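You operate a simulated robot arm through the tools that you are given. There is no shell and no other tool. Be economical: measure what you need, move in short steps, check, and stop when the job is done.

The job below is to be done with a simulated robot arm. You get a single attempt, and the scene is never put back.

## Task
Wipe and oil the guide plate, then set the slide block on it.
Fine: blue cloth for the grime, felt block and oil tin for the oil; cloth and felt block go back. Set down upright: felt block. A coat counts when it lies all over at full strength: go over it till it gets no stronger. What is to be rubbed or washed off counts as gone when no trace of it is left.
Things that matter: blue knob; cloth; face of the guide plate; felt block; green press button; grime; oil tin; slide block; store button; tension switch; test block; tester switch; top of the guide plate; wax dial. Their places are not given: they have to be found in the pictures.

It is judged by the outcome, as a careful person would: the job done as asked, and still so three seconds after it is handed in. It fails if anything else is knocked over, pushed out of place, dropped, spilled or broken. Flat cloth is picked up by pressing the open fingertips on it (5 to 10 N) and closing them slowly along it; thin cloth reads only 2 to 8 mm in the jaws.

## Robot
A 7-joint arm with a two-finger parallel gripper, fixed in place. Base frame: the origin is at the foot of the arm, x ahead of it, y to its left, z up; the work surface is at about z = 880. Lengths are in mm, angles in rad, forces in N, time in s.
With the tool pointing down near the work surface it reaches from about 300 to 700 mm from the base axis. Its first joint turns from -1.152 to 1.152 rad. Payload 1.57 kg.
The tool frame sits at the grasp point between the pads (the TCP): z along the fingers, y along the line on which they close. The tips reach 30 mm beyond it. Largest opening 110 mm; finger width 24, thickness 12; the body of the gripper, 48 by 112 mm, starts 78 mm behind the TCP.
Orientation is that of the tool frame in the base frame, as [roll, pitch, yaw] about the fixed x, y, z axes, in that order (R = Rz(yaw) Ry(pitch) Rx(roll)). With the fingers straight down and closing along the base's y, the tool's x points along the base's -x, its y along +y and its z along -z.

## Interface
- The arm moves only by the tool step_arm. Its argument "commands" is a list that holds one entry, the list of rows, each a list of 6 numbers: the shift along the base's x, y, z in cm, then the turn, a rotation vector about the base's x, y, z in rad. In form: [[[tx, ty, tz, wx, wy, wz], ...]]. A call has 1 to 20 rows; each row is the pose to reach, as a shift and turn from the pose commanded when the call began. "jaw" is the closure, from 0 (fully open) to 1 (shut), set as the call begins (left out, the last holds). Rows are played at 5 a second. More than 50 mm and 0.15 rad between two rows, or a gripper value outside its range, and nothing of the call is played. Where a pose cannot be reached the arm comes as near as it can. A force on the tool above 90 N (or 10 N above the force at the start of the call, whichever is more), or a blocked arm, ends the call early, and 0.2 s more pass. Each finger travels about 108 mm/s and halts on what it meets, pressing with about 38 N; the grip force reading is that of the motor and also rises with nothing between the fingers. The clock runs only during rows and for 0.2 s after the last one: add rows that repeat a pose to give the fingers time. It gives the time, the measured TCP pose, the force on the tool (base axes), the opening and the grip force at its end, in the units of the frame above (readings bear some noise), with the torque about the TCP (base axes, N m) and any sound that the robot's microphone picked up.
- Cameras (640 x 400 px; columns grow to the right, rows downward): "scene" is fixed at [174, -409.4, 1391.2]; the picture's right is [0.62, -0.79, 0.00], its down [-0.55, -0.43, -0.71] and it looks along [0.56, 0.44, -0.70] (base axes); focal length 301 px, centre (320, 200). "wrist" rides on the gripper at [70, 16, -141] in the tool frame; the picture's right is [-0.23, 0.97, 0.00], its down [-0.86, -0.20, -0.48] and it looks along [-0.47, -0.11, 0.88] (tool axes); focal length 222 px, centre (320, 200).
- capture(camera): a new picture of that camera. No time passes.
- point_at(camera, pixels): for up to 12 pixels [column, row] of the newest picture of that camera ("zoom" is the newest enlarged one), the place [x, y, z] in the base frame of the surface seen there, good to about 3 mm. No time passes.
- zoom(camera, box): a new picture of the part [left, top, right, bottom] of that camera's present view, enlarged. No time passes.
- job_done(): hands the job in; it is judged then, once.

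Keep the steps short. Do not move on a guess: measure, check each grasp and each placing, and mend mistakes. In all there are 80 turns and 34 pictures (those below and enlarged ones count). Leave the gripper open and the arm clear of the work at the hand-in unless told otherwise, and finish with a single line.

The tools are called after "Call:" as a command line: name --argument value ..., lists and objects as JSON in quotes. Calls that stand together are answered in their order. step_arm: Moves the arm, as the interface text tells. Its arguments: {"type":"object","properties":{"commands":{"type":"array","items":{"type":"array","items":{"type":"array","items":{"type":"number"}}}},"jaw":{"type":"number"}},"required":["commands"]} The other tools are called the same way: capture (camera) takes a picture; point_at (camera, pixels) gives the place of the surface under pixels of a picture; zoom (camera, box) takes an enlarged picture of a part of a camera's view; job_done () hands the job in.

At the start:

```text
clock: 0.0
tool_pos: [418.4, -59.7, 1138.1]
ee_rot: [-3.14, 0.001, 3.142]
contact_force: [-0.1, 0.4, -0.3]
moment: [-0.04, 0.02, -0.02]
finger_gap: 110.1
gripper_force: 0.1
```

scene: 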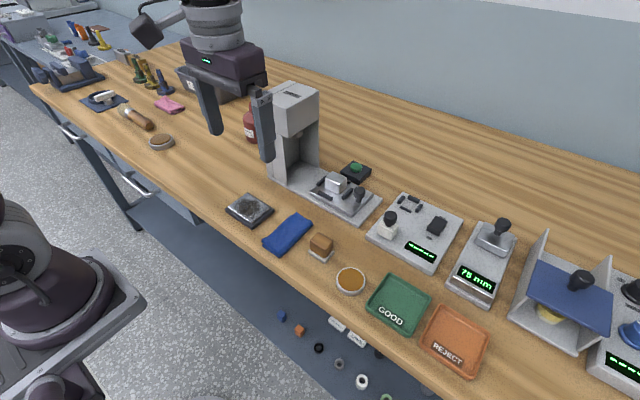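
wrist: 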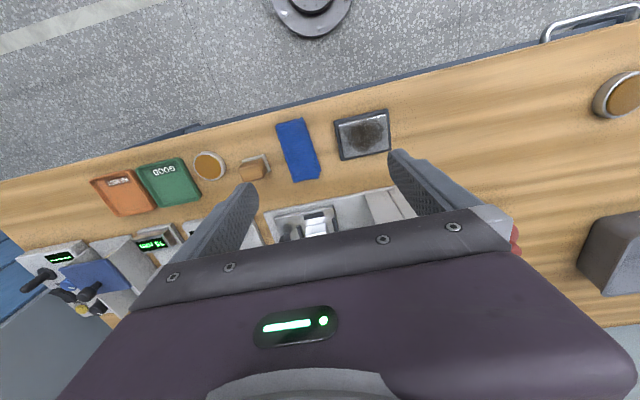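

I'll look closely at the working area first: the plate at about (250,209), the cloth at (287,234), the block at (320,246) and the tin at (350,280).

Call:
zoom --camera "scene" --box '[210, 150, 400, 310]'

Call:
zoom --camera "scene" --box '[20, 0, 220, 160]'

Call:
zoom --camera "scene" --box '[360, 170, 640, 400]'

Call:
point_at --camera "scene" --pixels '[[250, 209], [226, 209], [251, 195], [273, 209], [249, 226], [287, 234], [307, 219], [271, 247], [321, 243], [350, 281], [343, 183], [160, 142]]'

```text
2.50 times, centred on (305, 230) of scene
```

zoom: 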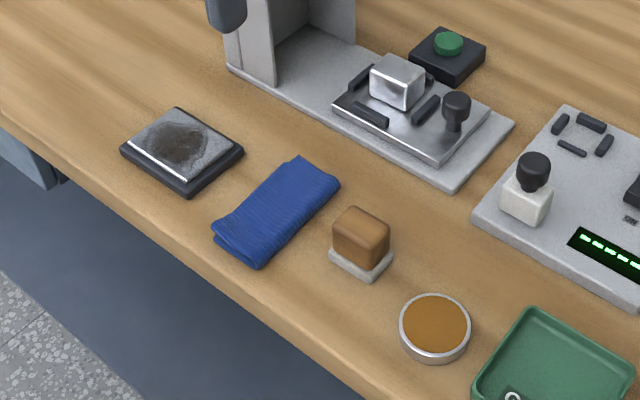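

```text
2.50 times, centred on (120, 80) of scene
```

zoom: 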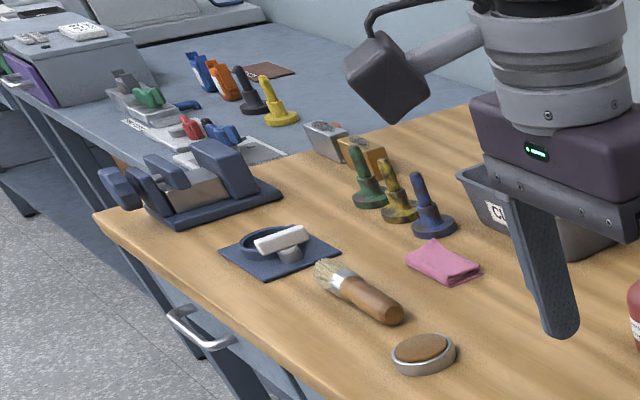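

```text
1.74 times, centred on (500, 285) of scene
```

zoom: 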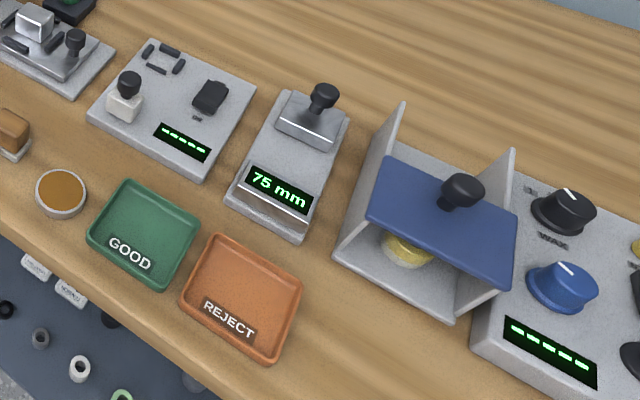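

```text
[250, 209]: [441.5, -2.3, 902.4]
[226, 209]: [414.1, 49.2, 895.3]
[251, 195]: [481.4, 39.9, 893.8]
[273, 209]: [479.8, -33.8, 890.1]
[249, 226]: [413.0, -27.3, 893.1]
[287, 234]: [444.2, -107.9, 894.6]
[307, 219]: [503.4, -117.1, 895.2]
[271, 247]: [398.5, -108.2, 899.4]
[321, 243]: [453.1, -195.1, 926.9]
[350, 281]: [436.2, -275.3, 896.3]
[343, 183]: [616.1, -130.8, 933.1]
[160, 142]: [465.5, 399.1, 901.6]
```

Plate, cloth, felt block and tin are located. I still need to identify the slide block, so I'll look closer at the press fixture near (343,190) and the 75 mm device, and at the felt block.

Call:
zoom --camera "scene" --box '[300, 150, 390, 220]'

Call:
zoom --camera "scene" --box '[370, 185, 530, 305]'

Call:
zoom --camera "scene" --box '[215, 185, 375, 305]'

Call:
point_at --camera "zoom" --pixels '[[405, 220], [425, 205], [445, 235], [425, 255], [400, 285], [430, 300], [460, 275], [490, 385], [540, 350], [590, 385], [540, 428], [540, 370]]'

```text
5.71 times, centred on (345, 185) of scene
```

zoom: 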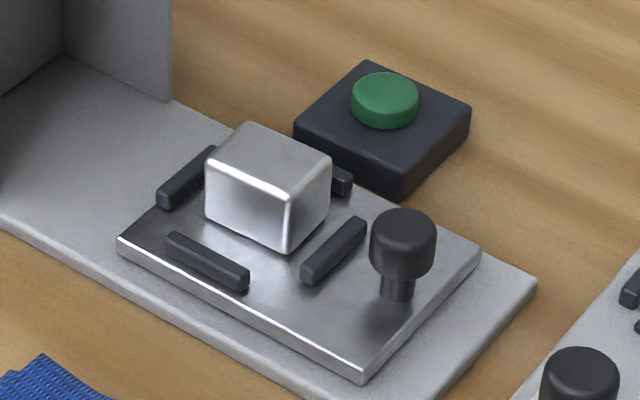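

```text
3.33 times, centred on (450, 245) of scene
```

zoom: 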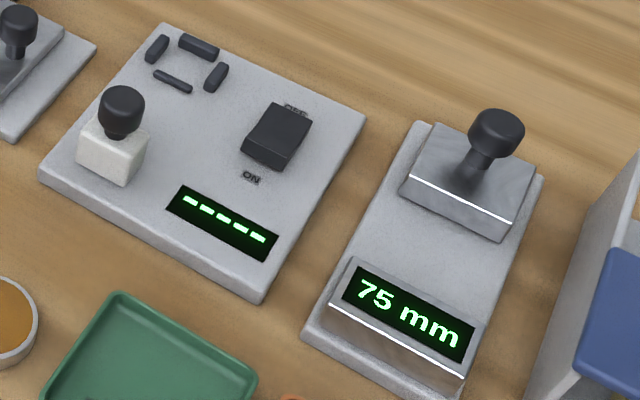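

```text
3.33 times, centred on (295, 245) of scene
```

zoom: 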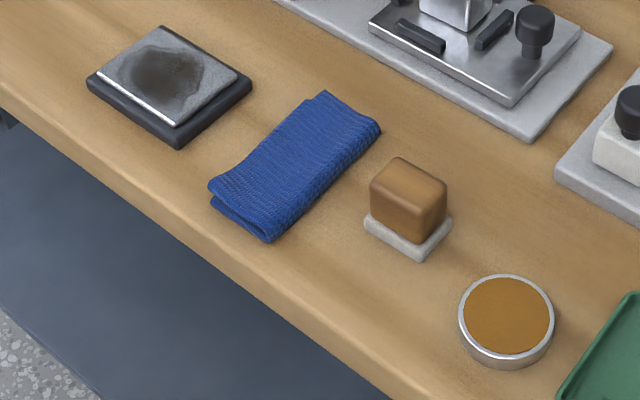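

```text
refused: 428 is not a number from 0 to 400
```

The free metal cube in the press nest is the only plain block that suits as slide block (the 75 mm one is a gauge carriage with a knob). I'll measure the felt block, cloth and plate on the last enlargement.

Call:
point_at --camera "zoom" --pixels '[[372, 180], [402, 160], [442, 185], [412, 212], [408, 187], [368, 228], [420, 258], [448, 228], [506, 282], [465, 310], [506, 350], [550, 310]]'

Call:
point_at --camera "zoom" --pixels '[[90, 75], [160, 28], [248, 78], [178, 145], [100, 73], [160, 32], [235, 80], [174, 120], [212, 185], [322, 95], [376, 128], [270, 235]]'

Call:
point_at --camera "scene" --pixels '[[326, 183], [332, 174], [345, 179], [340, 186], [337, 179], [331, 187], [340, 192], [299, 188], [330, 196], [357, 190]]'

```text
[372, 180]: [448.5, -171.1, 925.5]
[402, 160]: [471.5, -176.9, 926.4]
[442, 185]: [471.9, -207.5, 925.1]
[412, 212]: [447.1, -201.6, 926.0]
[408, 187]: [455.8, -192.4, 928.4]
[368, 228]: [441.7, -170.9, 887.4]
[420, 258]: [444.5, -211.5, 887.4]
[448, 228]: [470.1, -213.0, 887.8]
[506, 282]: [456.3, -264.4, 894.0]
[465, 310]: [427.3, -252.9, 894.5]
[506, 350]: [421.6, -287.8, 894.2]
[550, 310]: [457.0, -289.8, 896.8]
```

```text
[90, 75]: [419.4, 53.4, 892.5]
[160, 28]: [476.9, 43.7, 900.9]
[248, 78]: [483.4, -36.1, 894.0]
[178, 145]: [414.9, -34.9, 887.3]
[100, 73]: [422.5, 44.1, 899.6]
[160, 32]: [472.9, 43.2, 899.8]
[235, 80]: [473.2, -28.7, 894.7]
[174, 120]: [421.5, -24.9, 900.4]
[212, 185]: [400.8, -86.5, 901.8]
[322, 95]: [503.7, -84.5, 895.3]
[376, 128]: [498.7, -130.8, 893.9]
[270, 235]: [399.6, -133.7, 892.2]
```

```text
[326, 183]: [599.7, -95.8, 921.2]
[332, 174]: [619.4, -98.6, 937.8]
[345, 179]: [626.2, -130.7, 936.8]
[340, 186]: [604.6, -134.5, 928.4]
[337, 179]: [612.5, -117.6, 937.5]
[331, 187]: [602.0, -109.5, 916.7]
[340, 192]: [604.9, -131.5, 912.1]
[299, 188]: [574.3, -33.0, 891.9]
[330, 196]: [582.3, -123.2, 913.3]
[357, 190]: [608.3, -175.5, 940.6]
```

Measured: guide plate top about x 421–475, y −28…44, z ≈ 901; cloth x 399–505, y −131…−85, top ≈ 894; felt block centre (456,−192), with a wooden grip up to 927; tin centre (440,−273), rim 895; cube about (612,−116), top 937. Now I go above the cloth with the jaws part-closed, clear of the felt block.

Call:
step_arm --commands '[[[0.8, -1.2, -3.5, 0, 0, 0], [1.6, -2.4, -7, 0, 0, 0], [2.4, -3.6, -10.5, 0, 0, 0], [3.16, -4.83, -14, 0, 0, 0], [3.16, -4.83, -17, 0, 0, 0], [3.16, -4.83, -19, 0, 0, 0], [3.16, -4.83, -19, 0, 0, 0]]]' --jaw 0.6

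Call:
capture --camera "wrist"

```text
clock: 1.6
tool_pos: [448.5, -109.9, 946.8]
ee_rot: [-3.141, 0.0, -3.141]
contact_force: [-0.1, -0.3, -0.2]
moment: [-0.03, -0.01, -0.01]
finger_gap: 43.9
gripper_force: 0.0
```

```text
25 pictures are left
```

wrist: 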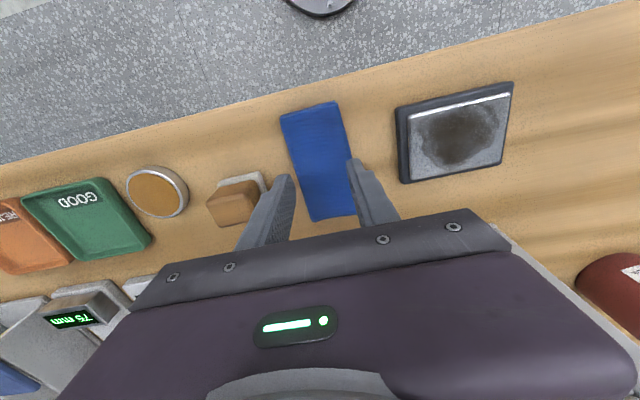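

The fingers straddle the cloth centre. I narrow the jaws to about 30 mm so the tips land on cloth, then lower gently.

Call:
step_arm --commands '[[[0, 0, -0.8, 0, 0, 0], [0, 0, -1.4, 0, 0, 0], [0, 0, -1.8, 0, 0, 0], [0, 0, -2.1, 0, 0, 0], [0, 0, -2.3, 0, 0, 0], [0, 0, -2.3, 0, 0, 0]]]' --jaw 0.72

```text
clock: 2.5
tool_pos: [448.6, -110.4, 933.8]
ee_rot: [-3.139, 0.007, 3.14]
contact_force: [-9.5, 1.5, 35.4]
moment: [0.8, 0.42, 0.16]
finger_gap: 32.4
gripper_force: 0.8
stopped in row 4: the force on the tool passed its limit at 104 N (the readings are from after the stop); the commanded pose is now the measured one
```

Contact came earlier than expected (TCP z 934, 35 N). I back off a few mm to get into the 5–10 N range.

Call:
step_arm --commands '[[[0, 0, 0.2, 0, 0, 0], [0, 0, 0.2, 0, 0, 0]]]'

Call:
zoom --camera "scene" --box '[215, 155, 375, 275]'

```text
clock: 3.1
tool_pos: [449.1, -108.8, 933.8]
ee_rot: [-3.139, 0.005, 3.14]
contact_force: [-2.4, 0.8, 5.9]
moment: [0.19, 0.12, 0.03]
finger_gap: 32.2
gripper_force: 1.4
```

```text
3.33 times, centred on (295, 215) of scene
```

zoom: 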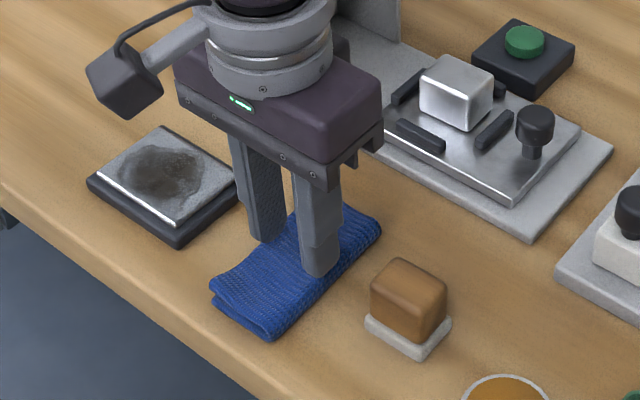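

Now 6 N on the cloth. I close in small increments.

Call:
step_arm --commands '[[[0, 0, 0, 0, 0, 0]]]' --jaw 0.79

Call:
step_arm --commands '[[[0, 0, 0, 0, 0, 0]]]' --jaw 0.86

Call:
step_arm --commands '[[[0, 0, 0, 0, 0, 0]]]' --jaw 0.92

Call:
step_arm --commands '[[[0, 0, 0, 0, 0, 0], [0, 0, 0, 0, 0, 0], [0, 0, 0, 0, 0, 0]]]' --jaw 1.0

```text
clock: 3.5
tool_pos: [449.5, -108.7, 934.6]
ee_rot: [-3.139, 0.007, -3.141]
contact_force: [0.5, 0.7, 2.3]
moment: [0.04, -0.02, -0.03]
finger_gap: 24.0
gripper_force: 0.6
```

```text
clock: 3.9
tool_pos: [449.4, -109.0, 933.9]
ee_rot: [-3.139, 0.006, -3.142]
contact_force: [0.3, 0.9, 0.7]
moment: [0.03, -0.03, -0.01]
finger_gap: 15.7
gripper_force: 0.3
```

```text
clock: 4.3
tool_pos: [450.0, -109.9, 933.5]
ee_rot: [-3.14, 0.004, 3.142]
contact_force: [0.2, -0.1, 0.6]
moment: [0.0, 0.0, 0.0]
finger_gap: 8.7
gripper_force: 0.0
```

```text
clock: 5.1
tool_pos: [449.9, -110.2, 934.1]
ee_rot: [-3.14, 0.005, 3.14]
contact_force: [0.6, 0.6, -0.2]
moment: [0.0, 0.01, -0.01]
finger_gap: 0.1
gripper_force: 21.3
```

The jaws shut on nothing (0.1 mm): the force faded as they closed. I lift 5 mm, reopen, and press again in small steps.

Call:
step_arm --commands '[[[0, 0, 0.6, 0, 0, 0], [0, 0, 0.6, 0, 0, 0]]]'

Call:
step_arm --commands '[[[0, 0, 0, 0, 0, 0], [0, 0, -0.3, 0, 0, 0], [0, 0, -0.6, 0, 0, 0], [0, 0, -0.7, 0, 0, 0]]]' --jaw 0.76

Call:
step_arm --commands '[[[0, 0, -0.05, 0, 0, 0], [0, 0, -0.1, 0, 0, 0], [0, 0, -0.1, 0, 0, 0]]]'

```text
clock: 5.7
tool_pos: [450.2, -108.4, 939.8]
ee_rot: [-3.139, 0.006, 3.141]
contact_force: [0.4, -0.2, 0.7]
moment: [0.03, -0.03, 0.02]
finger_gap: 0.0
gripper_force: 21.2
```

```text
clock: 6.7
tool_pos: [448.9, -108.8, 933.0]
ee_rot: [-3.14, 0.008, -3.14]
contact_force: [0.0, 1.6, 16.4]
moment: [-0.26, 0.13, -0.02]
finger_gap: 26.1
gripper_force: 0.1
```

```text
clock: 7.5
tool_pos: [450.0, -109.3, 932.6]
ee_rot: [-3.139, 0.009, -3.139]
contact_force: [-1.6, 1.0, 47.1]
moment: [-0.86, 0.25, -0.04]
finger_gap: 25.8
gripper_force: 0.0
```

It's stiff (about 30 N/mm). I raise 1.2 mm for 8–10 N and close one step, watching the force.

Call:
step_arm --commands '[[[0, 0, 0.12, 0, 0, 0], [0, 0, 0.12, 0, 0, 0]]]'

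Call:
step_arm --commands '[[[0, 0, 0, 0, 0, 0]]]' --jaw 0.8

```text
clock: 8.1
tool_pos: [448.6, -108.3, 934.3]
ee_rot: [-3.139, 0.009, -3.141]
contact_force: [7.8, -0.2, 23.3]
moment: [-0.48, -0.16, 0.14]
finger_gap: 26.5
gripper_force: 0.1
```

```text
clock: 8.5
tool_pos: [450.6, -110.2, 933.4]
ee_rot: [-3.139, 0.005, 3.142]
contact_force: [7.7, -3.2, 21.3]
moment: [-0.46, -0.17, 0.13]
finger_gap: 25.1
gripper_force: 1.5
```

Still 21 N; I raise another 0.4 mm, then continue.

Call:
step_arm --commands '[[[0, 0, 0.04, 0, 0, 0], [0, 0, 0.04, 0, 0, 0]]]'

Call:
step_arm --commands '[[[0, 0, -0.01, 0, 0, 0]]]' --jaw 0.84

Call:
step_arm --commands '[[[0, 0, -0.02, 0, 0, 0]]]' --jaw 0.88

```text
clock: 9.1
tool_pos: [448.5, -109.4, 933.6]
ee_rot: [-3.14, 0.002, 3.141]
contact_force: [2.3, -2.4, 13.5]
moment: [-0.32, -0.05, 0.04]
finger_gap: 25.0
gripper_force: 1.6
```

```text
clock: 9.5
tool_pos: [447.8, -109.4, 934.7]
ee_rot: [-3.14, 0.004, 3.141]
contact_force: [0.7, -3.4, 8.1]
moment: [-0.18, 0.03, 0.04]
finger_gap: 22.7
gripper_force: 3.1
```

```text
clock: 9.9
tool_pos: [449.1, -109.1, 932.9]
ee_rot: [-3.141, 0.004, 3.141]
contact_force: [-7.0, -2.4, 17.1]
moment: [-0.19, 0.23, -0.07]
finger_gap: 19.4
gripper_force: 3.5
```

The jaws now drag against cloth (grip 3.5 N, gap lagging). I continue closing, keeping the same height.

Call:
step_arm --commands '[[[0, 0, 0.02, 0, 0, 0]]]' --jaw 0.92

Call:
step_arm --commands '[[[0, 0, 0, 0, 0, 0]]]' --jaw 0.96

```text
clock: 10.3
tool_pos: [450.1, -109.1, 933.4]
ee_rot: [-3.14, 0.006, 3.142]
contact_force: [-5.5, -3.7, 15.7]
moment: [-0.2, 0.27, -0.02]
finger_gap: 17.5
gripper_force: 5.3
```

```text
clock: 10.7
tool_pos: [449.7, -107.4, 934.3]
ee_rot: [3.141, 0.008, -3.139]
contact_force: [-1.4, -2.0, 13.7]
moment: [-0.13, 0.21, -0.01]
finger_gap: 13.6
gripper_force: 5.5
```

Call:
step_arm --commands '[[[0, 0, 0, 0, 0, 0], [0, 0, 0, 0, 0, 0], [0, 0, 0, 0, 0, 0]]]' --jaw 1.0

```text
clock: 11.5
tool_pos: [450.2, -108.0, 932.7]
ee_rot: [-3.141, 0.006, -3.141]
contact_force: [2.1, 2.9, 13.9]
moment: [0.07, 0.06, 0.06]
finger_gap: 0.0
gripper_force: 21.1
```

The gap reads 0 again. I look at how the cloth lies.

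Call:
zoom --camera "scene" --box '[245, 185, 345, 260]'

```text
5.33 times, centred on (295, 222) of scene
```

zoom: 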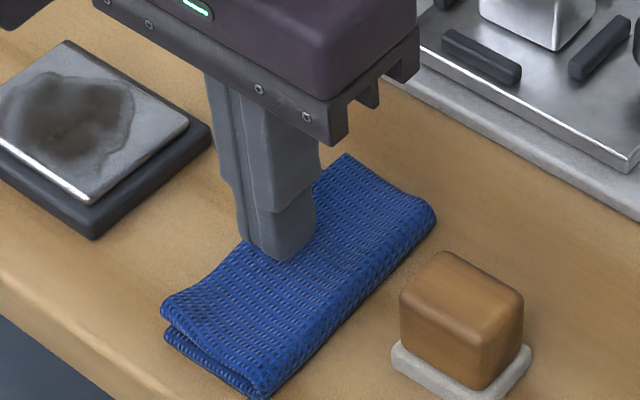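

The cloth is a thick folded pad (about 46 wide, 20 high), so the tips slide over its top. I'll instead straddle it with about 60 mm opening, which is clear of the felt block and plate, and close from the sides. First lift and open.

Call:
step_arm --commands '[[[0, 0, 1, 0, 0, 0], [0, 0, 2, 0, 0, 0]]]'

Call:
step_arm --commands '[[[0, 0, 0, 0, 0, 0], [0, 0, 0, 0, 0, 0], [0, 0, -1, 0, 0, 0], [0, 0, -2, 0, 0, 0], [0, 0, -2.5, 0, 0, 0], [0, 0, -3, 0, 0, 0], [0, 0, -3, 0, 0, 0]]]' --jaw 0.42

```text
clock: 12.1
tool_pos: [449.6, -108.0, 953.7]
ee_rot: [-3.139, 0.005, 3.141]
contact_force: [0.0, 0.4, -0.1]
moment: [0.04, 0.01, -0.03]
finger_gap: 0.0
gripper_force: 21.5
```

```text
clock: 13.7
tool_pos: [450.2, -109.1, 923.9]
ee_rot: [-3.137, 0.007, -3.141]
contact_force: [1.8, -5.7, 12.3]
moment: [-0.62, 0.07, 0.12]
finger_gap: 68.7
gripper_force: 2.8
```

The tips are at about z 894 and touch something (12 N up, jaws spread to 69 mm). I look before going on.

Call:
zoom --camera "scene" --box '[245, 185, 345, 260]'

```text
5.33 times, centred on (295, 222) of scene
```

zoom: 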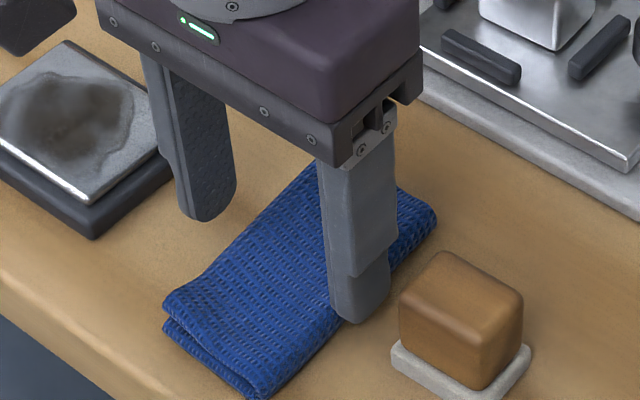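

Call:
point_at --camera "zoom" --pixels '[[165, 305], [310, 165], [435, 210], [260, 395], [320, 320], [250, 250], [360, 320], [205, 215], [290, 355], [255, 385], [430, 230], [240, 300]]'

```text
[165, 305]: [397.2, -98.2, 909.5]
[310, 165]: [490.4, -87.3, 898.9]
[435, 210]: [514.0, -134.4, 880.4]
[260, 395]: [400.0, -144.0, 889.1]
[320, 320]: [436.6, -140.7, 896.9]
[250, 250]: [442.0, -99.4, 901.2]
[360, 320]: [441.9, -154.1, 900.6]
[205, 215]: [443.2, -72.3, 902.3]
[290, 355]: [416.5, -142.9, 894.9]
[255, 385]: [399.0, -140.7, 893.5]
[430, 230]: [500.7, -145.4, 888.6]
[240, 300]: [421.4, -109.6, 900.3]
```

The cloth has been dragged to y ≈ −92…−144 (centre −118). I lift, shift 9 mm toward −y, and lower again; the outer finger side will be at −161, still clear of the felt block (−171).

Call:
step_arm --commands '[[[0, 0, 1, 0, 0, 0], [0, 0, 2, 0, 0, 0], [0, -0.9, 2, 0, 0, 0], [0, -0.9, 1, 0, 0, 0], [0, -0.9, 0.3, 0, 0, 0], [0, -0.9, -0.2, 0, 0, 0], [0, -0.9, -0.4, 0, 0, 0], [0, -0.9, -0.4, 0, 0, 0]]]' --jaw 0.44

```text
clock: 15.5
tool_pos: [449.2, -118.3, 921.5]
ee_rot: [-3.14, 0.004, 3.141]
contact_force: [0.0, -0.2, 0.1]
moment: [0.0, -0.03, 0.0]
finger_gap: 61.4
gripper_force: 0.0
```

Clear on both sides. Now close in steps.

Call:
step_arm --commands '[[[0, 0, -0.1, 0, 0, 0]]]' --jaw 0.6

Call:
step_arm --commands '[[[0, 0, 0, 0, 0, 0]]]' --jaw 0.75

Call:
step_arm --commands '[[[0, 0, 0, 0, 0, 0], [0, 0, 0, 0, 0, 0], [0, 0, 0, 0, 0, 0]]]' --jaw 1.0

Call:
zoom --camera "scene" --box '[245, 185, 345, 260]'

```text
clock: 15.9
tool_pos: [448.6, -117.6, 919.0]
ee_rot: [-3.14, 0.004, -3.14]
contact_force: [-3.5, 1.7, 17.3]
moment: [-0.03, 0.21, 0.0]
finger_gap: 54.9
gripper_force: 38.3
```

```text
clock: 16.3
tool_pos: [449.6, -117.8, 918.8]
ee_rot: [-3.139, 0.008, 3.141]
contact_force: [-3.9, 2.5, 23.0]
moment: [-0.03, 0.26, -0.02]
finger_gap: 54.7
gripper_force: 38.3
```

```text
clock: 17.1
tool_pos: [450.5, -118.5, 919.9]
ee_rot: [-3.139, 0.006, -3.141]
contact_force: [-0.9, 0.2, 24.4]
moment: [-0.05, 0.12, -0.04]
finger_gap: 54.7
gripper_force: 37.9
```

```text
5.33 times, centred on (295, 222) of scene
```

zoom: 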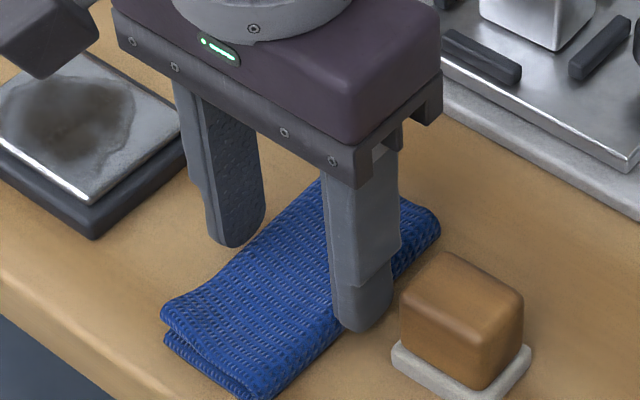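

The cloth is held as a firm pad, 54.7 mm wide, with 38 N. Lift straight up and check.

Call:
step_arm --commands '[[[0, 0, 0.5, 0, 0, 0], [0, 0, 2, 0, 0, 0], [0, 0, 4.5, 0, 0, 0], [0, 0, 7, 0, 0, 0], [0, 0, 7, 0, 0, 0]]]'

Call:
zoom --camera "scene" --box '[215, 140, 375, 260]'

```text
clock: 18.3
tool_pos: [450.9, -117.7, 989.1]
ee_rot: [-3.14, 0.005, -3.139]
contact_force: [0.0, -0.4, -0.4]
moment: [0.01, 0.0, -0.03]
finger_gap: 54.6
gripper_force: 37.9
```

```text
3.33 times, centred on (295, 200) of scene
```

zoom: 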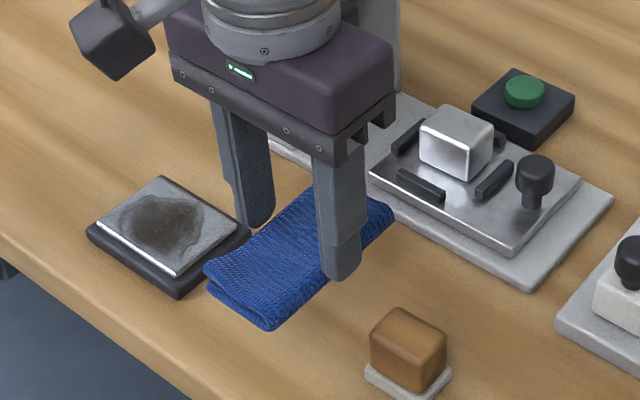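

Held level. Its underside should be about 39 mm below the TCP. I carry it over the plate centre (448, 8) and lower slowly; contact is expected at TCP z ≈ 940.

Call:
step_arm --commands '[[[0, 4.2, 0, 0, 0, 0], [-0.1, 8.4, 0, 0, 0, 0], [-0.2, 12.6, 0, 0, 0, 0], [-0.2, 12.6, -2.5, 0, 0, 0], [-0.2, 12.6, -4, 0, 0, 0], [-0.2, 12.6, -4.5, 0, 0, 0], [-0.2, 12.6, -4.5, 0, 0, 0]]]'

Call:
step_arm --commands '[[[0, 0, -0.15, 0, 0, 0], [0, 0, -0.3, 0, 0, 0], [0, 0, -0.45, 0, 0, 0], [0, 0, -0.45, 0, 0, 0]]]'

```text
clock: 19.9
tool_pos: [447.8, 7.3, 943.4]
ee_rot: [-3.14, 0.005, 3.141]
contact_force: [0.4, 0.2, 0.3]
moment: [-0.02, -0.03, -0.02]
finger_gap: 54.5
gripper_force: 37.7
```

```text
clock: 20.9
tool_pos: [447.4, 7.2, 939.4]
ee_rot: [-3.138, 0.005, -3.139]
contact_force: [0.2, -0.5, -0.5]
moment: [0.01, -0.03, 0.01]
finger_gap: 54.7
gripper_force: 38.1
```

Not touching yet at 939.4; I continue down in sub-millimetre steps.

Call:
step_arm --commands '[[[0, 0, -0.1, 0, 0, 0], [0, 0, -0.2, 0, 0, 0], [0, 0, -0.2, 0, 0, 0]]]'

Call:
step_arm --commands '[[[0, 0, -0.05, 0, 0, 0], [0, 0, -0.1, 0, 0, 0], [0, 0, -0.1, 0, 0, 0]]]'

```text
clock: 21.7
tool_pos: [448.4, 8.4, 938.5]
ee_rot: [-3.141, 0.007, 3.141]
contact_force: [-2.6, -1.3, 10.2]
moment: [-0.1, 0.04, 0.03]
finger_gap: 54.7
gripper_force: 38.1
```

```text
clock: 22.5
tool_pos: [447.7, 6.9, 937.9]
ee_rot: [-3.14, 0.007, 3.142]
contact_force: [-3.6, -6.8, 30.5]
moment: [-0.24, 0.15, 0.0]
finger_gap: 54.8
gripper_force: 37.7
```

Contact, 30 N. I ease up 0.6 mm and wipe ±30 mm along y.

Call:
step_arm --commands '[[[0, 0, 0.06, 0, 0, 0], [0, 1, 0.06, 0, 0, 0], [0, 2, 0.06, 0, 0, 0], [0, 3, 0.06, 0, 0, 0], [0, 2, 0.06, 0, 0, 0], [0, 1, 0.06, 0, 0, 0], [0, 0, 0.06, 0, 0, 0], [0, -1, 0.06, 0, 0, 0], [0, -2, 0.06, 0, 0, 0], [0, -3, 0.06, 0, 0, 0], [0, -2, 0.06, 0, 0, 0], [0, -1, 0.06, 0, 0, 0], [0, 0, 0.06, 0, 0, 0], [0, 1, 0.06, 0, 0, 0], [0, 2, 0.06, 0, 0, 0], [0, 3, 0.06, 0, 0, 0], [0, 2, 0.06, 0, 0, 0], [0, 1, 0.06, 0, 0, 0], [0, 0, 0.06, 0, 0, 0]]]'

Call:
step_arm --commands '[[[0, -1, 0, 0, 0, 0], [0, -2, 0, 0, 0, 0], [0, -3, 0, 0, 0, 0], [0, -2, 0, 0, 0, 0], [0, -1, 0, 0, 0, 0], [0, 0, 0, 0, 0, 0], [1, 0, 0, 0, 0, 0], [1, 1, 0, 0, 0, 0], [1, 2, 0, 0, 0, 0], [1, 3, 0, 0, 0, 0], [0, 3, 0, 0, 0, 0], [-1, 3, 0, 0, 0, 0], [-1, 2, 0, 0, 0, 0], [-1, 1, 0, 0, 0, 0], [-1, 0, 0, 0, 0, 0], [-1, -1, 0, 0, 0, 0], [-1, -2, 0, 0, 0, 0], [0, -2, 0, 0, 0, 0], [0, -1, 0, 0, 0, 0], [0, 0, 0, 0, 0, 0]]]'

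```text
clock: 26.5
tool_pos: [447.2, 8.0, 938.2]
ee_rot: [-3.14, 0.005, -3.14]
contact_force: [-0.8, 4.1, 10.2]
moment: [0.24, -0.04, 0.04]
finger_gap: 54.8
gripper_force: 38.0
```

```text
clock: 30.7
tool_pos: [448.9, 7.8, 935.6]
ee_rot: [-3.141, 0.005, 3.142]
contact_force: [0.6, -1.3, 2.0]
moment: [-0.08, 0.02, 0.02]
finger_gap: 54.7
gripper_force: 38.3
```

I lift and move back aside, then look at the plate.

Call:
step_arm --commands '[[[0, 0, 2.5, 0, 0, 0], [0, 0, 5, 0, 0, 0], [0, -4.5, 5, 0, 0, 0], [0, -9, 5, 0, 0, 0], [0, -11.5, 5, 0, 0, 0], [0, -11.5, 5, 0, 0, 0]]]'

Call:
zoom --camera "scene" --box '[215, 175, 315, 250]'

```text
clock: 32.1
tool_pos: [446.7, -104.8, 986.1]
ee_rot: [-3.14, 0.005, -3.14]
contact_force: [0.4, -0.4, -0.3]
moment: [0.02, -0.02, 0.02]
finger_gap: 54.6
gripper_force: 38.5
```

```text
5.33 times, centred on (265, 212) of scene
```

zoom: 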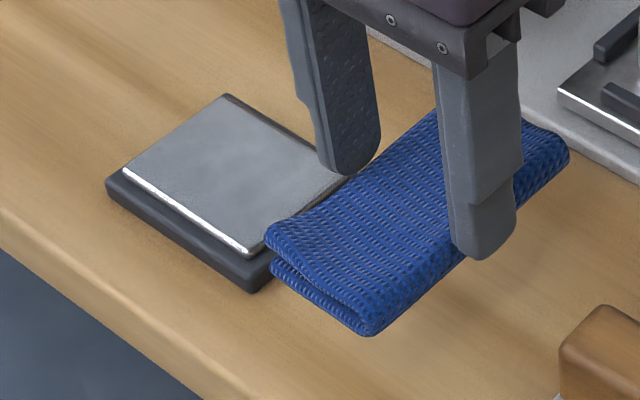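

The visible grime is gone, but a faint mottling is hard to rule out, so I make one more full pass.

Call:
step_arm --commands '[[[0, 4.5, 0, 0, 0, 0], [0, 9, 0, 0, 0, 0], [0, 11.5, 0, 0, 0, 0], [0, 11.5, -2.5, 0, 0, 0], [0, 11.5, -4.5, 0, 0, 0], [0, 11.5, -4.9, 0, 0, 0], [0, 11.5, -5.02, 0, 0, 0], [0, 11.5, -5.02, 0, 0, 0]]]'

Call:
step_arm --commands '[[[0, 1.2, 0, 0, 0, 0], [0, 2.4, 0, 0, 0, 0], [0, 3.4, 0, 0, 0, 0], [0.8, 3.4, 0, 0, 0, 0], [0.8, 2.2, 0, 0, 0, 0], [0.8, 1, 0, 0, 0, 0], [0.8, -0.2, 0, 0, 0, 0], [0.8, -1.4, 0, 0, 0, 0], [0.8, -2.6, 0, 0, 0, 0], [0.8, -3.2, 0, 0, 0, 0], [0, -3.2, 0, 0, 0, 0], [-0.8, -3.2, 0, 0, 0, 0], [-0.8, -2, 0, 0, 0, 0], [-0.8, -0.8, 0, 0, 0, 0], [-0.8, 0.4, 0, 0, 0, 0], [-0.8, 1.6, 0, 0, 0, 0], [-0.8, 2.8, 0, 0, 0, 0], [0, 2, 0, 0, 0, 0], [0, 1, 0, 0, 0, 0], [0, 0, 0, 0, 0, 0]]]'

```text
clock: 33.9
tool_pos: [448.5, 9.1, 936.5]
ee_rot: [-3.14, 0.006, -3.141]
contact_force: [0.3, -0.3, 0.8]
moment: [0.03, 0.01, -0.02]
finger_gap: 54.4
gripper_force: 38.3
```

```text
clock: 38.1
tool_pos: [448.2, 8.1, 935.8]
ee_rot: [-3.138, 0.005, -3.141]
contact_force: [1.7, 2.7, 5.7]
moment: [0.25, 0.0, -0.05]
finger_gap: 54.6
gripper_force: 38.2
```

Contact was light (1–6 N). I lower 0.5 mm and repeat once with firmer pressure.

Call:
step_arm --commands '[[[0, 0, -0.04, 0, 0, 0], [0, 1.2, -0.04, 0, 0, 0], [0, 2.4, -0.04, 0, 0, 0], [0, 3.4, -0.04, 0, 0, 0], [0.6, 3.4, -0.04, 0, 0, 0], [0.6, 2.2, -0.04, 0, 0, 0], [0.6, 1, -0.04, 0, 0, 0], [0.6, -0.2, -0.04, 0, 0, 0], [0.6, -1.4, -0.04, 0, 0, 0], [0.6, -2.6, -0.04, 0, 0, 0], [0.6, -3.2, -0.04, 0, 0, 0], [-0.6, -3.2, -0.04, 0, 0, 0], [-0.6, -2, -0.04, 0, 0, 0], [-0.6, -0.8, -0.04, 0, 0, 0], [-0.6, 0.4, -0.04, 0, 0, 0], [-0.6, 1.6, -0.04, 0, 0, 0], [-0.6, 2.8, -0.04, 0, 0, 0], [0, 1.5, -0.04, 0, 0, 0], [0, 0, -0.04, 0, 0, 0]]]'

Call:
step_arm --commands '[[[0, 0, 2.5, 0, 0, 0], [0, 0, 5, 0, 0, 0], [0, -4.5, 5, 0, 0, 0], [0, -9, 5, 0, 0, 0], [0, -11.7, 5, 0, 0, 0], [0, -11.7, 5, 0, 0, 0]]]'

Call:
zoom --camera "scene" --box '[220, 185, 280, 232]'

```text
clock: 42.1
tool_pos: [447.5, 7.7, 936.8]
ee_rot: [-3.141, 0.005, -3.141]
contact_force: [-0.1, 0.4, -0.2]
moment: [0.03, 0.02, 0.0]
finger_gap: 54.7
gripper_force: 38.8
```

```text
clock: 43.5
tool_pos: [446.9, -113.2, 984.6]
ee_rot: [-3.139, 0.006, -3.14]
contact_force: [0.7, -0.5, -0.8]
moment: [0.01, 0.04, -0.03]
finger_gap: 54.8
gripper_force: 37.6
```

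```text
8.51 times, centred on (250, 208) of scene
```

zoom: 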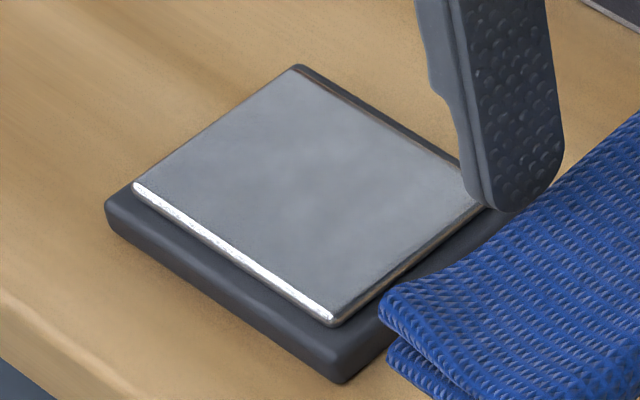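

The plate face looks uniformly clean. I now set the cloth back at about (450,−108); it should touch at TCP z ≈ 919.

Call:
step_arm --commands '[[[0.3, 0.3, -2, 0, 0, 0], [0.3, 0.3, -4, 0, 0, 0], [0.3, 0.3, -5.5, 0, 0, 0], [0.3, 0.3, -6.2, 0, 0, 0], [0.3, 0.3, -6.4, 0, 0, 0], [0.3, 0.3, -6.5, 0, 0, 0], [0.3, 0.3, -6.5, 0, 0, 0]]]'

```text
clock: 45.1
tool_pos: [450.4, -106.2, 920.2]
ee_rot: [-3.139, 0.006, -3.141]
contact_force: [-0.8, 0.0, -0.7]
moment: [0.01, 0.01, 0.01]
finger_gap: 54.7
gripper_force: 38.2
```

Call:
step_arm --commands '[[[0, 0, -0.1, 0, 0, 0], [0, 0, -0.2, 0, 0, 0], [0, 0, -0.25, 0, 0, 0], [0, 0, -0.25, 0, 0, 0]]]'

```text
clock: 46.1
tool_pos: [450.8, -106.0, 917.1]
ee_rot: [-3.14, 0.005, -3.141]
contact_force: [0.3, 0.0, -0.2]
moment: [-0.03, 0.03, 0.0]
finger_gap: 54.9
gripper_force: 37.8
```

No contact yet; a bit lower in small steps.

Call:
step_arm --commands '[[[0, 0, -0.1, 0, 0, 0], [0, 0, -0.2, 0, 0, 0], [0, 0, -0.2, 0, 0, 0]]]'

Call:
step_arm --commands '[[[0, 0, -0.07, 0, 0, 0], [0, 0, -0.14, 0, 0, 0], [0, 0, -0.14, 0, 0, 0]]]'

```text
clock: 46.9
tool_pos: [450.9, -106.5, 916.4]
ee_rot: [-3.139, 0.008, 3.142]
contact_force: [-8.4, 0.4, 44.0]
moment: [0.01, 0.23, 0.01]
finger_gap: 55.0
gripper_force: 38.2
```

```text
clock: 47.7
tool_pos: [450.6, -107.5, 916.1]
ee_rot: [-3.138, 0.008, -3.139]
contact_force: [1.8, -2.8, 44.5]
moment: [-0.1, -0.13, 0.0]
finger_gap: 54.7
gripper_force: 37.8
```

Firmly down. Raise 1 mm to ease the load, then open to about 70 mm and lift straight up.

Call:
step_arm --commands '[[[0, 0, 0.12, 0, 0, 0], [0, 0, 0.12, 0, 0, 0]]]'

Call:
step_arm --commands '[[[0, 0, 0, 0, 0, 0], [0, 0, 0, 0, 0, 0], [0, 0, 1.5, 0, 0, 0], [0, 0, 4, 0, 0, 0], [0, 0, 7, 0, 0, 0], [0, -4.2, 7, 0, 0, 0], [0.6, -8.6, 7, 0, 0, 0], [0.6, -8.6, 7, 0, 0, 0]]]' --jaw 0.38

Call:
capture --camera "wrist"

Call:
point_at --camera "wrist" --pixels '[[320, 130]]'

```text
clock: 48.3
tool_pos: [449.8, -104.6, 916.2]
ee_rot: [-3.14, 0.003, 3.141]
contact_force: [4.7, -2.6, 10.4]
moment: [-0.13, -0.67, -0.09]
finger_gap: 54.8
gripper_force: 38.2
```

```text
clock: 50.1
tool_pos: [457.2, -192.8, 989.2]
ee_rot: [-3.14, 0.005, -3.14]
contact_force: [0.2, -0.2, 0.8]
moment: [0.0, 0.02, 0.0]
finger_gap: 68.1
gripper_force: 0.2
```

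```text
17 pictures are left
```

wrist: 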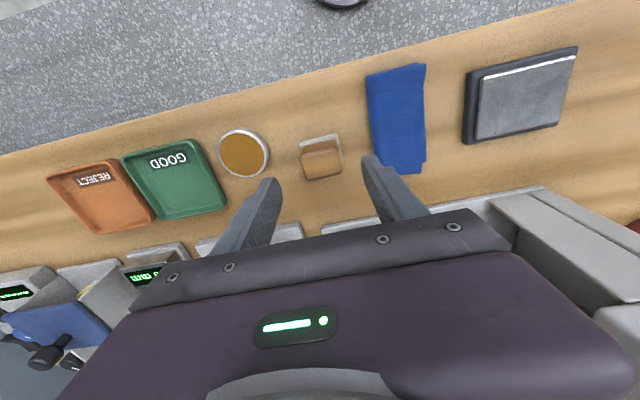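

```text
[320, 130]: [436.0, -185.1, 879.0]
```

Cloth is back in place. The fingers straddle the felt block's wooden grip (centre about (457,−192)). I lower so tips stay above the felt foot (TCP z ≈ 923).

Call:
step_arm --commands '[[[0, 0, -2.5, 0, 0, 0], [0, 0, -5, 0, 0, 0], [0, 0, -6.2, 0, 0, 0], [0, 0, -6.6, 0, 0, 0], [0, 0, -6.6, 0, 0, 0]]]'

Call:
zoom --camera "scene" --box '[265, 195, 385, 285]'

```text
clock: 51.3
tool_pos: [457.1, -192.1, 919.9]
ee_rot: [-3.139, 0.005, -3.141]
contact_force: [-0.1, 0.3, 0.2]
moment: [-0.02, -0.02, 0.0]
finger_gap: 68.4
gripper_force: 0.1
```

```text
4.44 times, centred on (325, 240) of scene
```

zoom: 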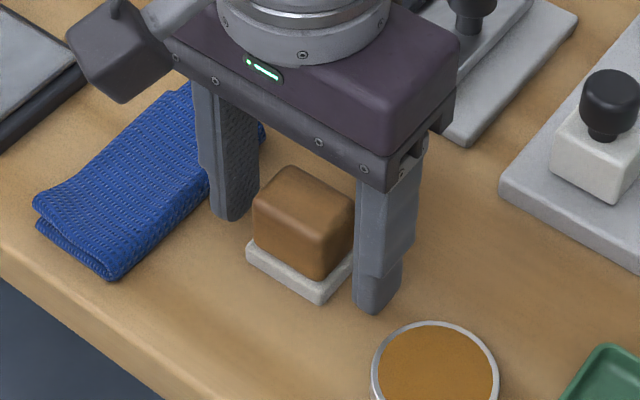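

Well straddled. I raise 2 mm and close on the wood.

Call:
step_arm --commands '[[[0, 0, 0.2, 0, 0, 0], [0, 0, 0.2, 0, 0, 0]]]'

Call:
step_arm --commands '[[[0, 0, 0, 0, 0, 0], [0, 0, 0, 0, 0, 0], [0, 0, 0, 0, 0, 0]]]' --jaw 1.0

```text
clock: 51.9
tool_pos: [456.7, -192.3, 923.9]
ee_rot: [-3.14, 0.006, -3.14]
contact_force: [0.3, 0.0, 1.0]
moment: [0.01, -0.01, 0.02]
finger_gap: 68.3
gripper_force: 0.0
```

```text
clock: 52.7
tool_pos: [457.0, -192.3, 923.2]
ee_rot: [3.141, 0.006, -3.14]
contact_force: [0.1, 0.0, 1.9]
moment: [0.08, 0.03, 0.03]
finger_gap: 38.9
gripper_force: 37.7
```

Gripped at 38.9 mm. I lift and measure the tin more carefully from the wrist camera.

Call:
step_arm --commands '[[[0, 0, 1, 0, 0, 0], [0, 0, 3.5, 0, 0, 0], [0, 0, 6, 0, 0, 0], [0, 0, 6, 0, 0, 0]]]'

Call:
zoom --camera "scene" --box '[305, 225, 405, 300]'

```text
clock: 53.7
tool_pos: [455.6, -192.0, 983.7]
ee_rot: [-3.139, 0.005, 3.141]
contact_force: [0.4, -0.3, 0.6]
moment: [0.0, -0.03, -0.01]
finger_gap: 38.7
gripper_force: 37.8
```

```text
5.33 times, centred on (355, 262) of scene
```

zoom: 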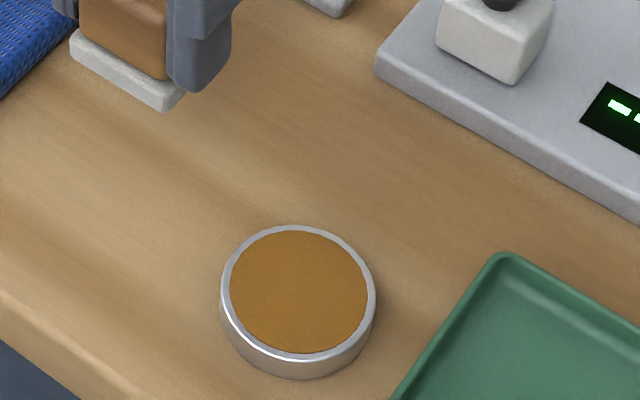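

Call:
point_at --camera "zoom" --pixels '[[298, 292], [226, 290], [371, 295], [298, 228], [298, 357], [235, 290], [362, 295], [298, 237], [298, 347]]'

```text
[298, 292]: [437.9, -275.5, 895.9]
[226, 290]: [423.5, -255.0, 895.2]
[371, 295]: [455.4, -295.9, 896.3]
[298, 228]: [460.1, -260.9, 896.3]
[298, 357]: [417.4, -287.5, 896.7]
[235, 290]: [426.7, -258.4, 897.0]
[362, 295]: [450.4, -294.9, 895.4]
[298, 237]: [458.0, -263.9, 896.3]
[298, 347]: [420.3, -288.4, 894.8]
```

Tin centre (439,−275), rim/oil at ≈ 896. The felt underside is 42.5 mm below the TCP, so contact is at TCP ≈ 938. I move over it and approach.

Call:
step_arm --commands '[[[-0.8, -4.2, 0, 0, 0, 0], [-1.75, -8.35, 0, 0, 0, 0], [-1.75, -8.35, -2.5, 0, 0, 0], [-1.75, -8.35, -4, 0, 0, 0], [-1.75, -8.35, -4.2, 0, 0, 0], [-1.75, -8.35, -4.2, 0, 0, 0]]]'

Call:
step_arm --commands '[[[0, 0, -0.1, 0, 0, 0], [0, 0, -0.2, 0, 0, 0], [0, 0, -0.2, 0, 0, 0]]]'

```text
clock: 55.1
tool_pos: [439.6, -276.0, 939.0]
ee_rot: [-3.139, 0.007, -3.14]
contact_force: [0.0, -0.2, -0.4]
moment: [-0.01, 0.03, -0.02]
finger_gap: 38.9
gripper_force: 38.4
```

```text
clock: 55.9
tool_pos: [438.7, -274.2, 937.7]
ee_rot: [-3.14, 0.004, 3.141]
contact_force: [0.4, -0.3, -0.5]
moment: [0.01, 0.02, 0.01]
finger_gap: 38.8
gripper_force: 38.7
```

Call:
step_arm --commands '[[[0, 0, -0.1, 0, 0, 0], [0, 0, -0.2, 0, 0, 0], [0, 0, -0.2, 0, 0, 0]]]'

Call:
step_arm --commands '[[[0, 0, -0.05, 0, 0, 0], [0, 0, -0.1, 0, 0, 0], [0, 0, -0.1, 0, 0, 0]]]'

```text
clock: 56.7
tool_pos: [438.5, -275.8, 937.8]
ee_rot: [-3.138, 0.006, -3.14]
contact_force: [-4.8, 4.5, 36.9]
moment: [0.42, 0.23, 0.02]
finger_gap: 38.9
gripper_force: 38.0
```

```text
clock: 57.5
tool_pos: [438.9, -275.0, 935.9]
ee_rot: [-3.137, 0.009, -3.14]
contact_force: [-7.0, 5.5, 64.7]
moment: [0.62, 0.35, 0.04]
finger_gap: 38.6
gripper_force: 37.6
```

Oil contact made, pressing too hard at 65 N; I back off 1.6 mm, hold briefly, then lift and inspect the felt.

Call:
step_arm --commands '[[[0, 0, 0.16, 0, 0, 0], [0, 0, 0.16, 0, 0, 0], [0.2, 0, 0.16, 0, 0, 0], [-0.2, 0, 0.16, 0, 0, 0], [0, 0, 0.16, 0, 0, 0], [0, 0, 0.16, 0, 0, 0]]]'

Call:
step_arm --commands '[[[0, 0, 1, 0, 0, 0], [0, 0, 3.5, 0, 0, 0], [0, 0, 6, 0, 0, 0], [0, 4, 6, 0, 0, 0], [0, 4, 6, 0, 0, 0]]]'

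Call:
zoom --camera "scene" --box '[265, 175, 425, 295]'

```text
clock: 58.9
tool_pos: [439.1, -275.5, 938.2]
ee_rot: [-3.141, 0.006, -3.14]
contact_force: [3.4, -4.7, 26.9]
moment: [-0.37, -0.23, -0.03]
finger_gap: 38.8
gripper_force: 37.4
```

```text
clock: 60.1
tool_pos: [437.0, -236.0, 997.3]
ee_rot: [-3.141, 0.005, 3.141]
contact_force: [0.4, 0.8, 0.2]
moment: [-0.01, -0.02, -0.02]
finger_gap: 39.1
gripper_force: 37.8
```

```text
3.33 times, centred on (345, 235) of scene
```

zoom: 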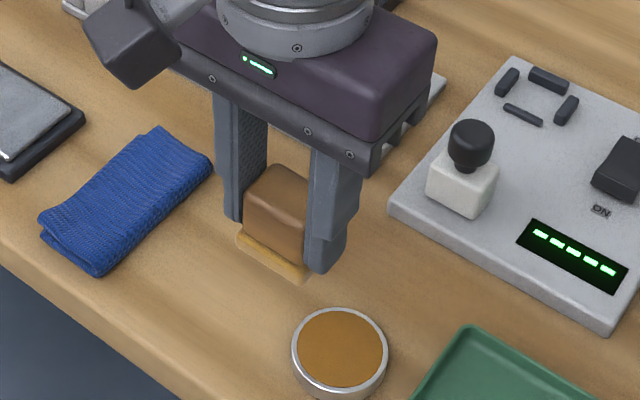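

The felt has turned amber with oil and the tin stayed put. I carry it over the cloth to the plate centre (448, 8).

Call:
step_arm --commands '[[[0.3, 4.1, 0, 0, 0, 0], [0.5, 8.2, 0, 0, 0, 0], [0.7, 12.3, 0, 0, 0, 0], [0.9, 16.4, 0, 0, 0, 0], [1.0, 20.5, 0, 0, 0, 0], [1.0, 24.4, 0, 0, 0, 0], [1.0, 24.4, -2.5, 0, 0, 0], [1.0, 24.4, -4.7, 0, 0, 0], [1.0, 24.4, -5.2, 0, 0, 0], [1.0, 24.4, -5.2, 0, 0, 0]]]'

Call:
step_arm --commands '[[[0, 0, -0.1, 0, 0, 0], [0, 0, -0.2, 0, 0, 0], [0, 0, -0.2, 0, 0, 0]]]'

```text
clock: 62.3
tool_pos: [449.3, 8.4, 944.8]
ee_rot: [-3.14, 0.006, -3.141]
contact_force: [0.3, 0.1, 0.0]
moment: [-0.01, 0.0, 0.0]
finger_gap: 38.7
gripper_force: 37.7
```

```text
clock: 63.1
tool_pos: [449.1, 9.2, 944.1]
ee_rot: [-3.141, 0.006, 3.14]
contact_force: [0.4, 0.7, 0.2]
moment: [0.01, -0.04, -0.02]
finger_gap: 38.9
gripper_force: 37.8
```

Call:
step_arm --commands '[[[0, 0, -0.08, 0, 0, 0], [0, 0, -0.15, 0, 0, 0], [0, 0, -0.15, 0, 0, 0]]]'

Call:
step_arm --commands '[[[0, 0, -0.05, 0, 0, 0], [0, 0, -0.1, 0, 0, 0], [0, 0, -0.1, 0, 0, 0]]]'

```text
clock: 63.9
tool_pos: [449.2, 7.9, 942.4]
ee_rot: [-3.14, 0.004, -3.141]
contact_force: [-0.5, 0.0, -0.1]
moment: [0.0, -0.01, -0.03]
finger_gap: 39.0
gripper_force: 37.8
```

```text
clock: 64.7
tool_pos: [449.4, 9.0, 941.1]
ee_rot: [-3.139, 0.008, 3.141]
contact_force: [0.0, 1.0, 8.7]
moment: [-0.15, -0.05, 0.02]
finger_gap: 38.9
gripper_force: 38.4
```

8.7 N contact. Now rubbing in rows over the whole face (felt 40 mm, plate 54×72): x ±11 mm, y ±22 mm.

Call:
step_arm --commands '[[[0, 1, -0.02, 0, 0, 0], [0, 2.2, -0.02, 0, 0, 0], [1.1, 2.2, -0.02, 0, 0, 0], [1.1, 1.1, -0.02, 0, 0, 0], [1.1, 0, -0.02, 0, 0, 0], [1.1, -1.1, -0.02, 0, 0, 0], [1.1, -2.2, -0.02, 0, 0, 0], [0, -2.2, -0.02, 0, 0, 0], [0, -1.1, -0.02, 0, 0, 0], [0, 0, -0.02, 0, 0, 0], [0, 1.1, -0.02, 0, 0, 0], [0, 2.2, -0.02, 0, 0, 0], [-1.1, 2.2, -0.02, 0, 0, 0], [-1.1, 1.1, -0.02, 0, 0, 0], [-1.1, 0, -0.02, 0, 0, 0], [-1.1, -1.1, -0.02, 0, 0, 0], [-1.1, -2.2, -0.02, 0, 0, 0], [0, -2.2, -0.02, 0, 0, 0], [0, -1.1, -0.02, 0, 0, 0], [0, 0, -0.02, 0, 0, 0]]]'

Call:
step_arm --commands '[[[0, 1, 0, 0, 0, 0], [0, 2.2, 0, 0, 0, 0], [1.1, 2.2, 0, 0, 0, 0], [1.1, 1.1, 0, 0, 0, 0], [1.1, 0, 0, 0, 0, 0], [1.1, -1.1, 0, 0, 0, 0], [1.1, -2.2, 0, 0, 0, 0], [0, -2.2, 0, 0, 0, 0], [0, -1.1, 0, 0, 0, 0], [0, 0, 0, 0, 0, 0], [0, 1.1, 0, 0, 0, 0], [0, 2.2, 0, 0, 0, 0], [-1.1, 2.2, 0, 0, 0, 0], [-1.1, 1.1, 0, 0, 0, 0], [-1.1, 0, 0, 0, 0, 0], [-1.1, -1.1, 0, 0, 0, 0], [-1.1, -2.2, 0, 0, 0, 0], [0, -2.2, 0, 0, 0, 0], [0, -1.1, 0, 0, 0, 0], [0, 0, 0, 0, 0, 0]]]'

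Call:
step_arm --commands '[[[0, 0, 2, 0, 0, 0], [0, 0, 5, 0, 0, 0], [0, -4.8, 5, 0, 0, 0], [0, -9.6, 5, 0, 0, 0], [0, -12.5, 5, 0, 0, 0], [0, -12.5, 5, 0, 0, 0]]]'

Call:
zoom --camera "scene" --box '[220, 185, 300, 242]'

```text
clock: 68.9
tool_pos: [448.8, 7.2, 941.4]
ee_rot: [-3.139, 0.006, 3.141]
contact_force: [0.9, -7.5, 20.2]
moment: [-0.25, -0.1, -0.06]
finger_gap: 39.0
gripper_force: 37.7
```

```text
clock: 73.1
tool_pos: [448.8, 8.9, 940.6]
ee_rot: [-3.139, 0.006, 3.141]
contact_force: [0.1, -0.3, -0.5]
moment: [0.02, 0.0, 0.03]
finger_gap: 39.1
gripper_force: 37.5
```

```text
clock: 74.5
tool_pos: [447.1, -117.1, 990.3]
ee_rot: [-3.139, 0.005, -3.14]
contact_force: [-0.1, 0.5, -1.2]
moment: [0.02, 0.01, 0.01]
finger_gap: 39.2
gripper_force: 37.7
```

```text
7.02 times, centred on (260, 214) of scene
```

zoom: 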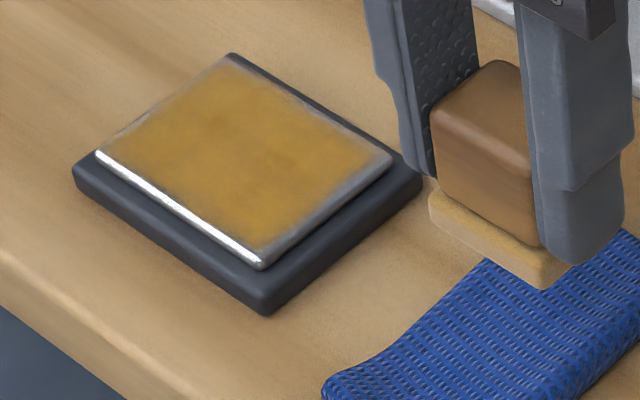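

A coat lies over most of the face, but it's thin toward the edges, and the felt has paled. I measure the plate corners precisely and recharge the felt.

Call:
point_at --camera "zoom" --pixels '[[102, 151], [230, 60], [386, 158], [262, 258], [245, 155], [165, 103], [310, 108], [325, 205], [180, 203]]'

Call:
step_arm --commands '[[[-0.3, -4, 0, 0, 0, 0], [-0.6, -8, 0, 0, 0, 0], [-0.8, -12, 0, 0, 0, 0], [-0.85, -15.85, 0, 0, 0, 0], [-0.85, -15.85, -2.5, 0, 0, 0], [-0.85, -15.85, -4.7, 0, 0, 0], [-0.85, -15.85, -5.1, 0, 0, 0], [-0.85, -15.85, -5.2, 0, 0, 0], [-0.85, -15.85, -5.2, 0, 0, 0]]]'

```text
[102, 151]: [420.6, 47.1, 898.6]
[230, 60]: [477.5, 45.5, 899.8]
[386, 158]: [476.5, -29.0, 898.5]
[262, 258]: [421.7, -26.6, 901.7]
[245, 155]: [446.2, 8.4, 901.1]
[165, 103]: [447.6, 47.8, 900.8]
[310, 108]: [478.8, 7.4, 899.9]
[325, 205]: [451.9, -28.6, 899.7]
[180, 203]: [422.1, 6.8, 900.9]
```

```text
clock: 76.5
tool_pos: [442.0, -276.4, 937.2]
ee_rot: [-3.137, 0.005, -3.141]
contact_force: [-0.9, -0.1, -1.0]
moment: [0.0, -0.02, -0.03]
finger_gap: 39.2
gripper_force: 37.9
```

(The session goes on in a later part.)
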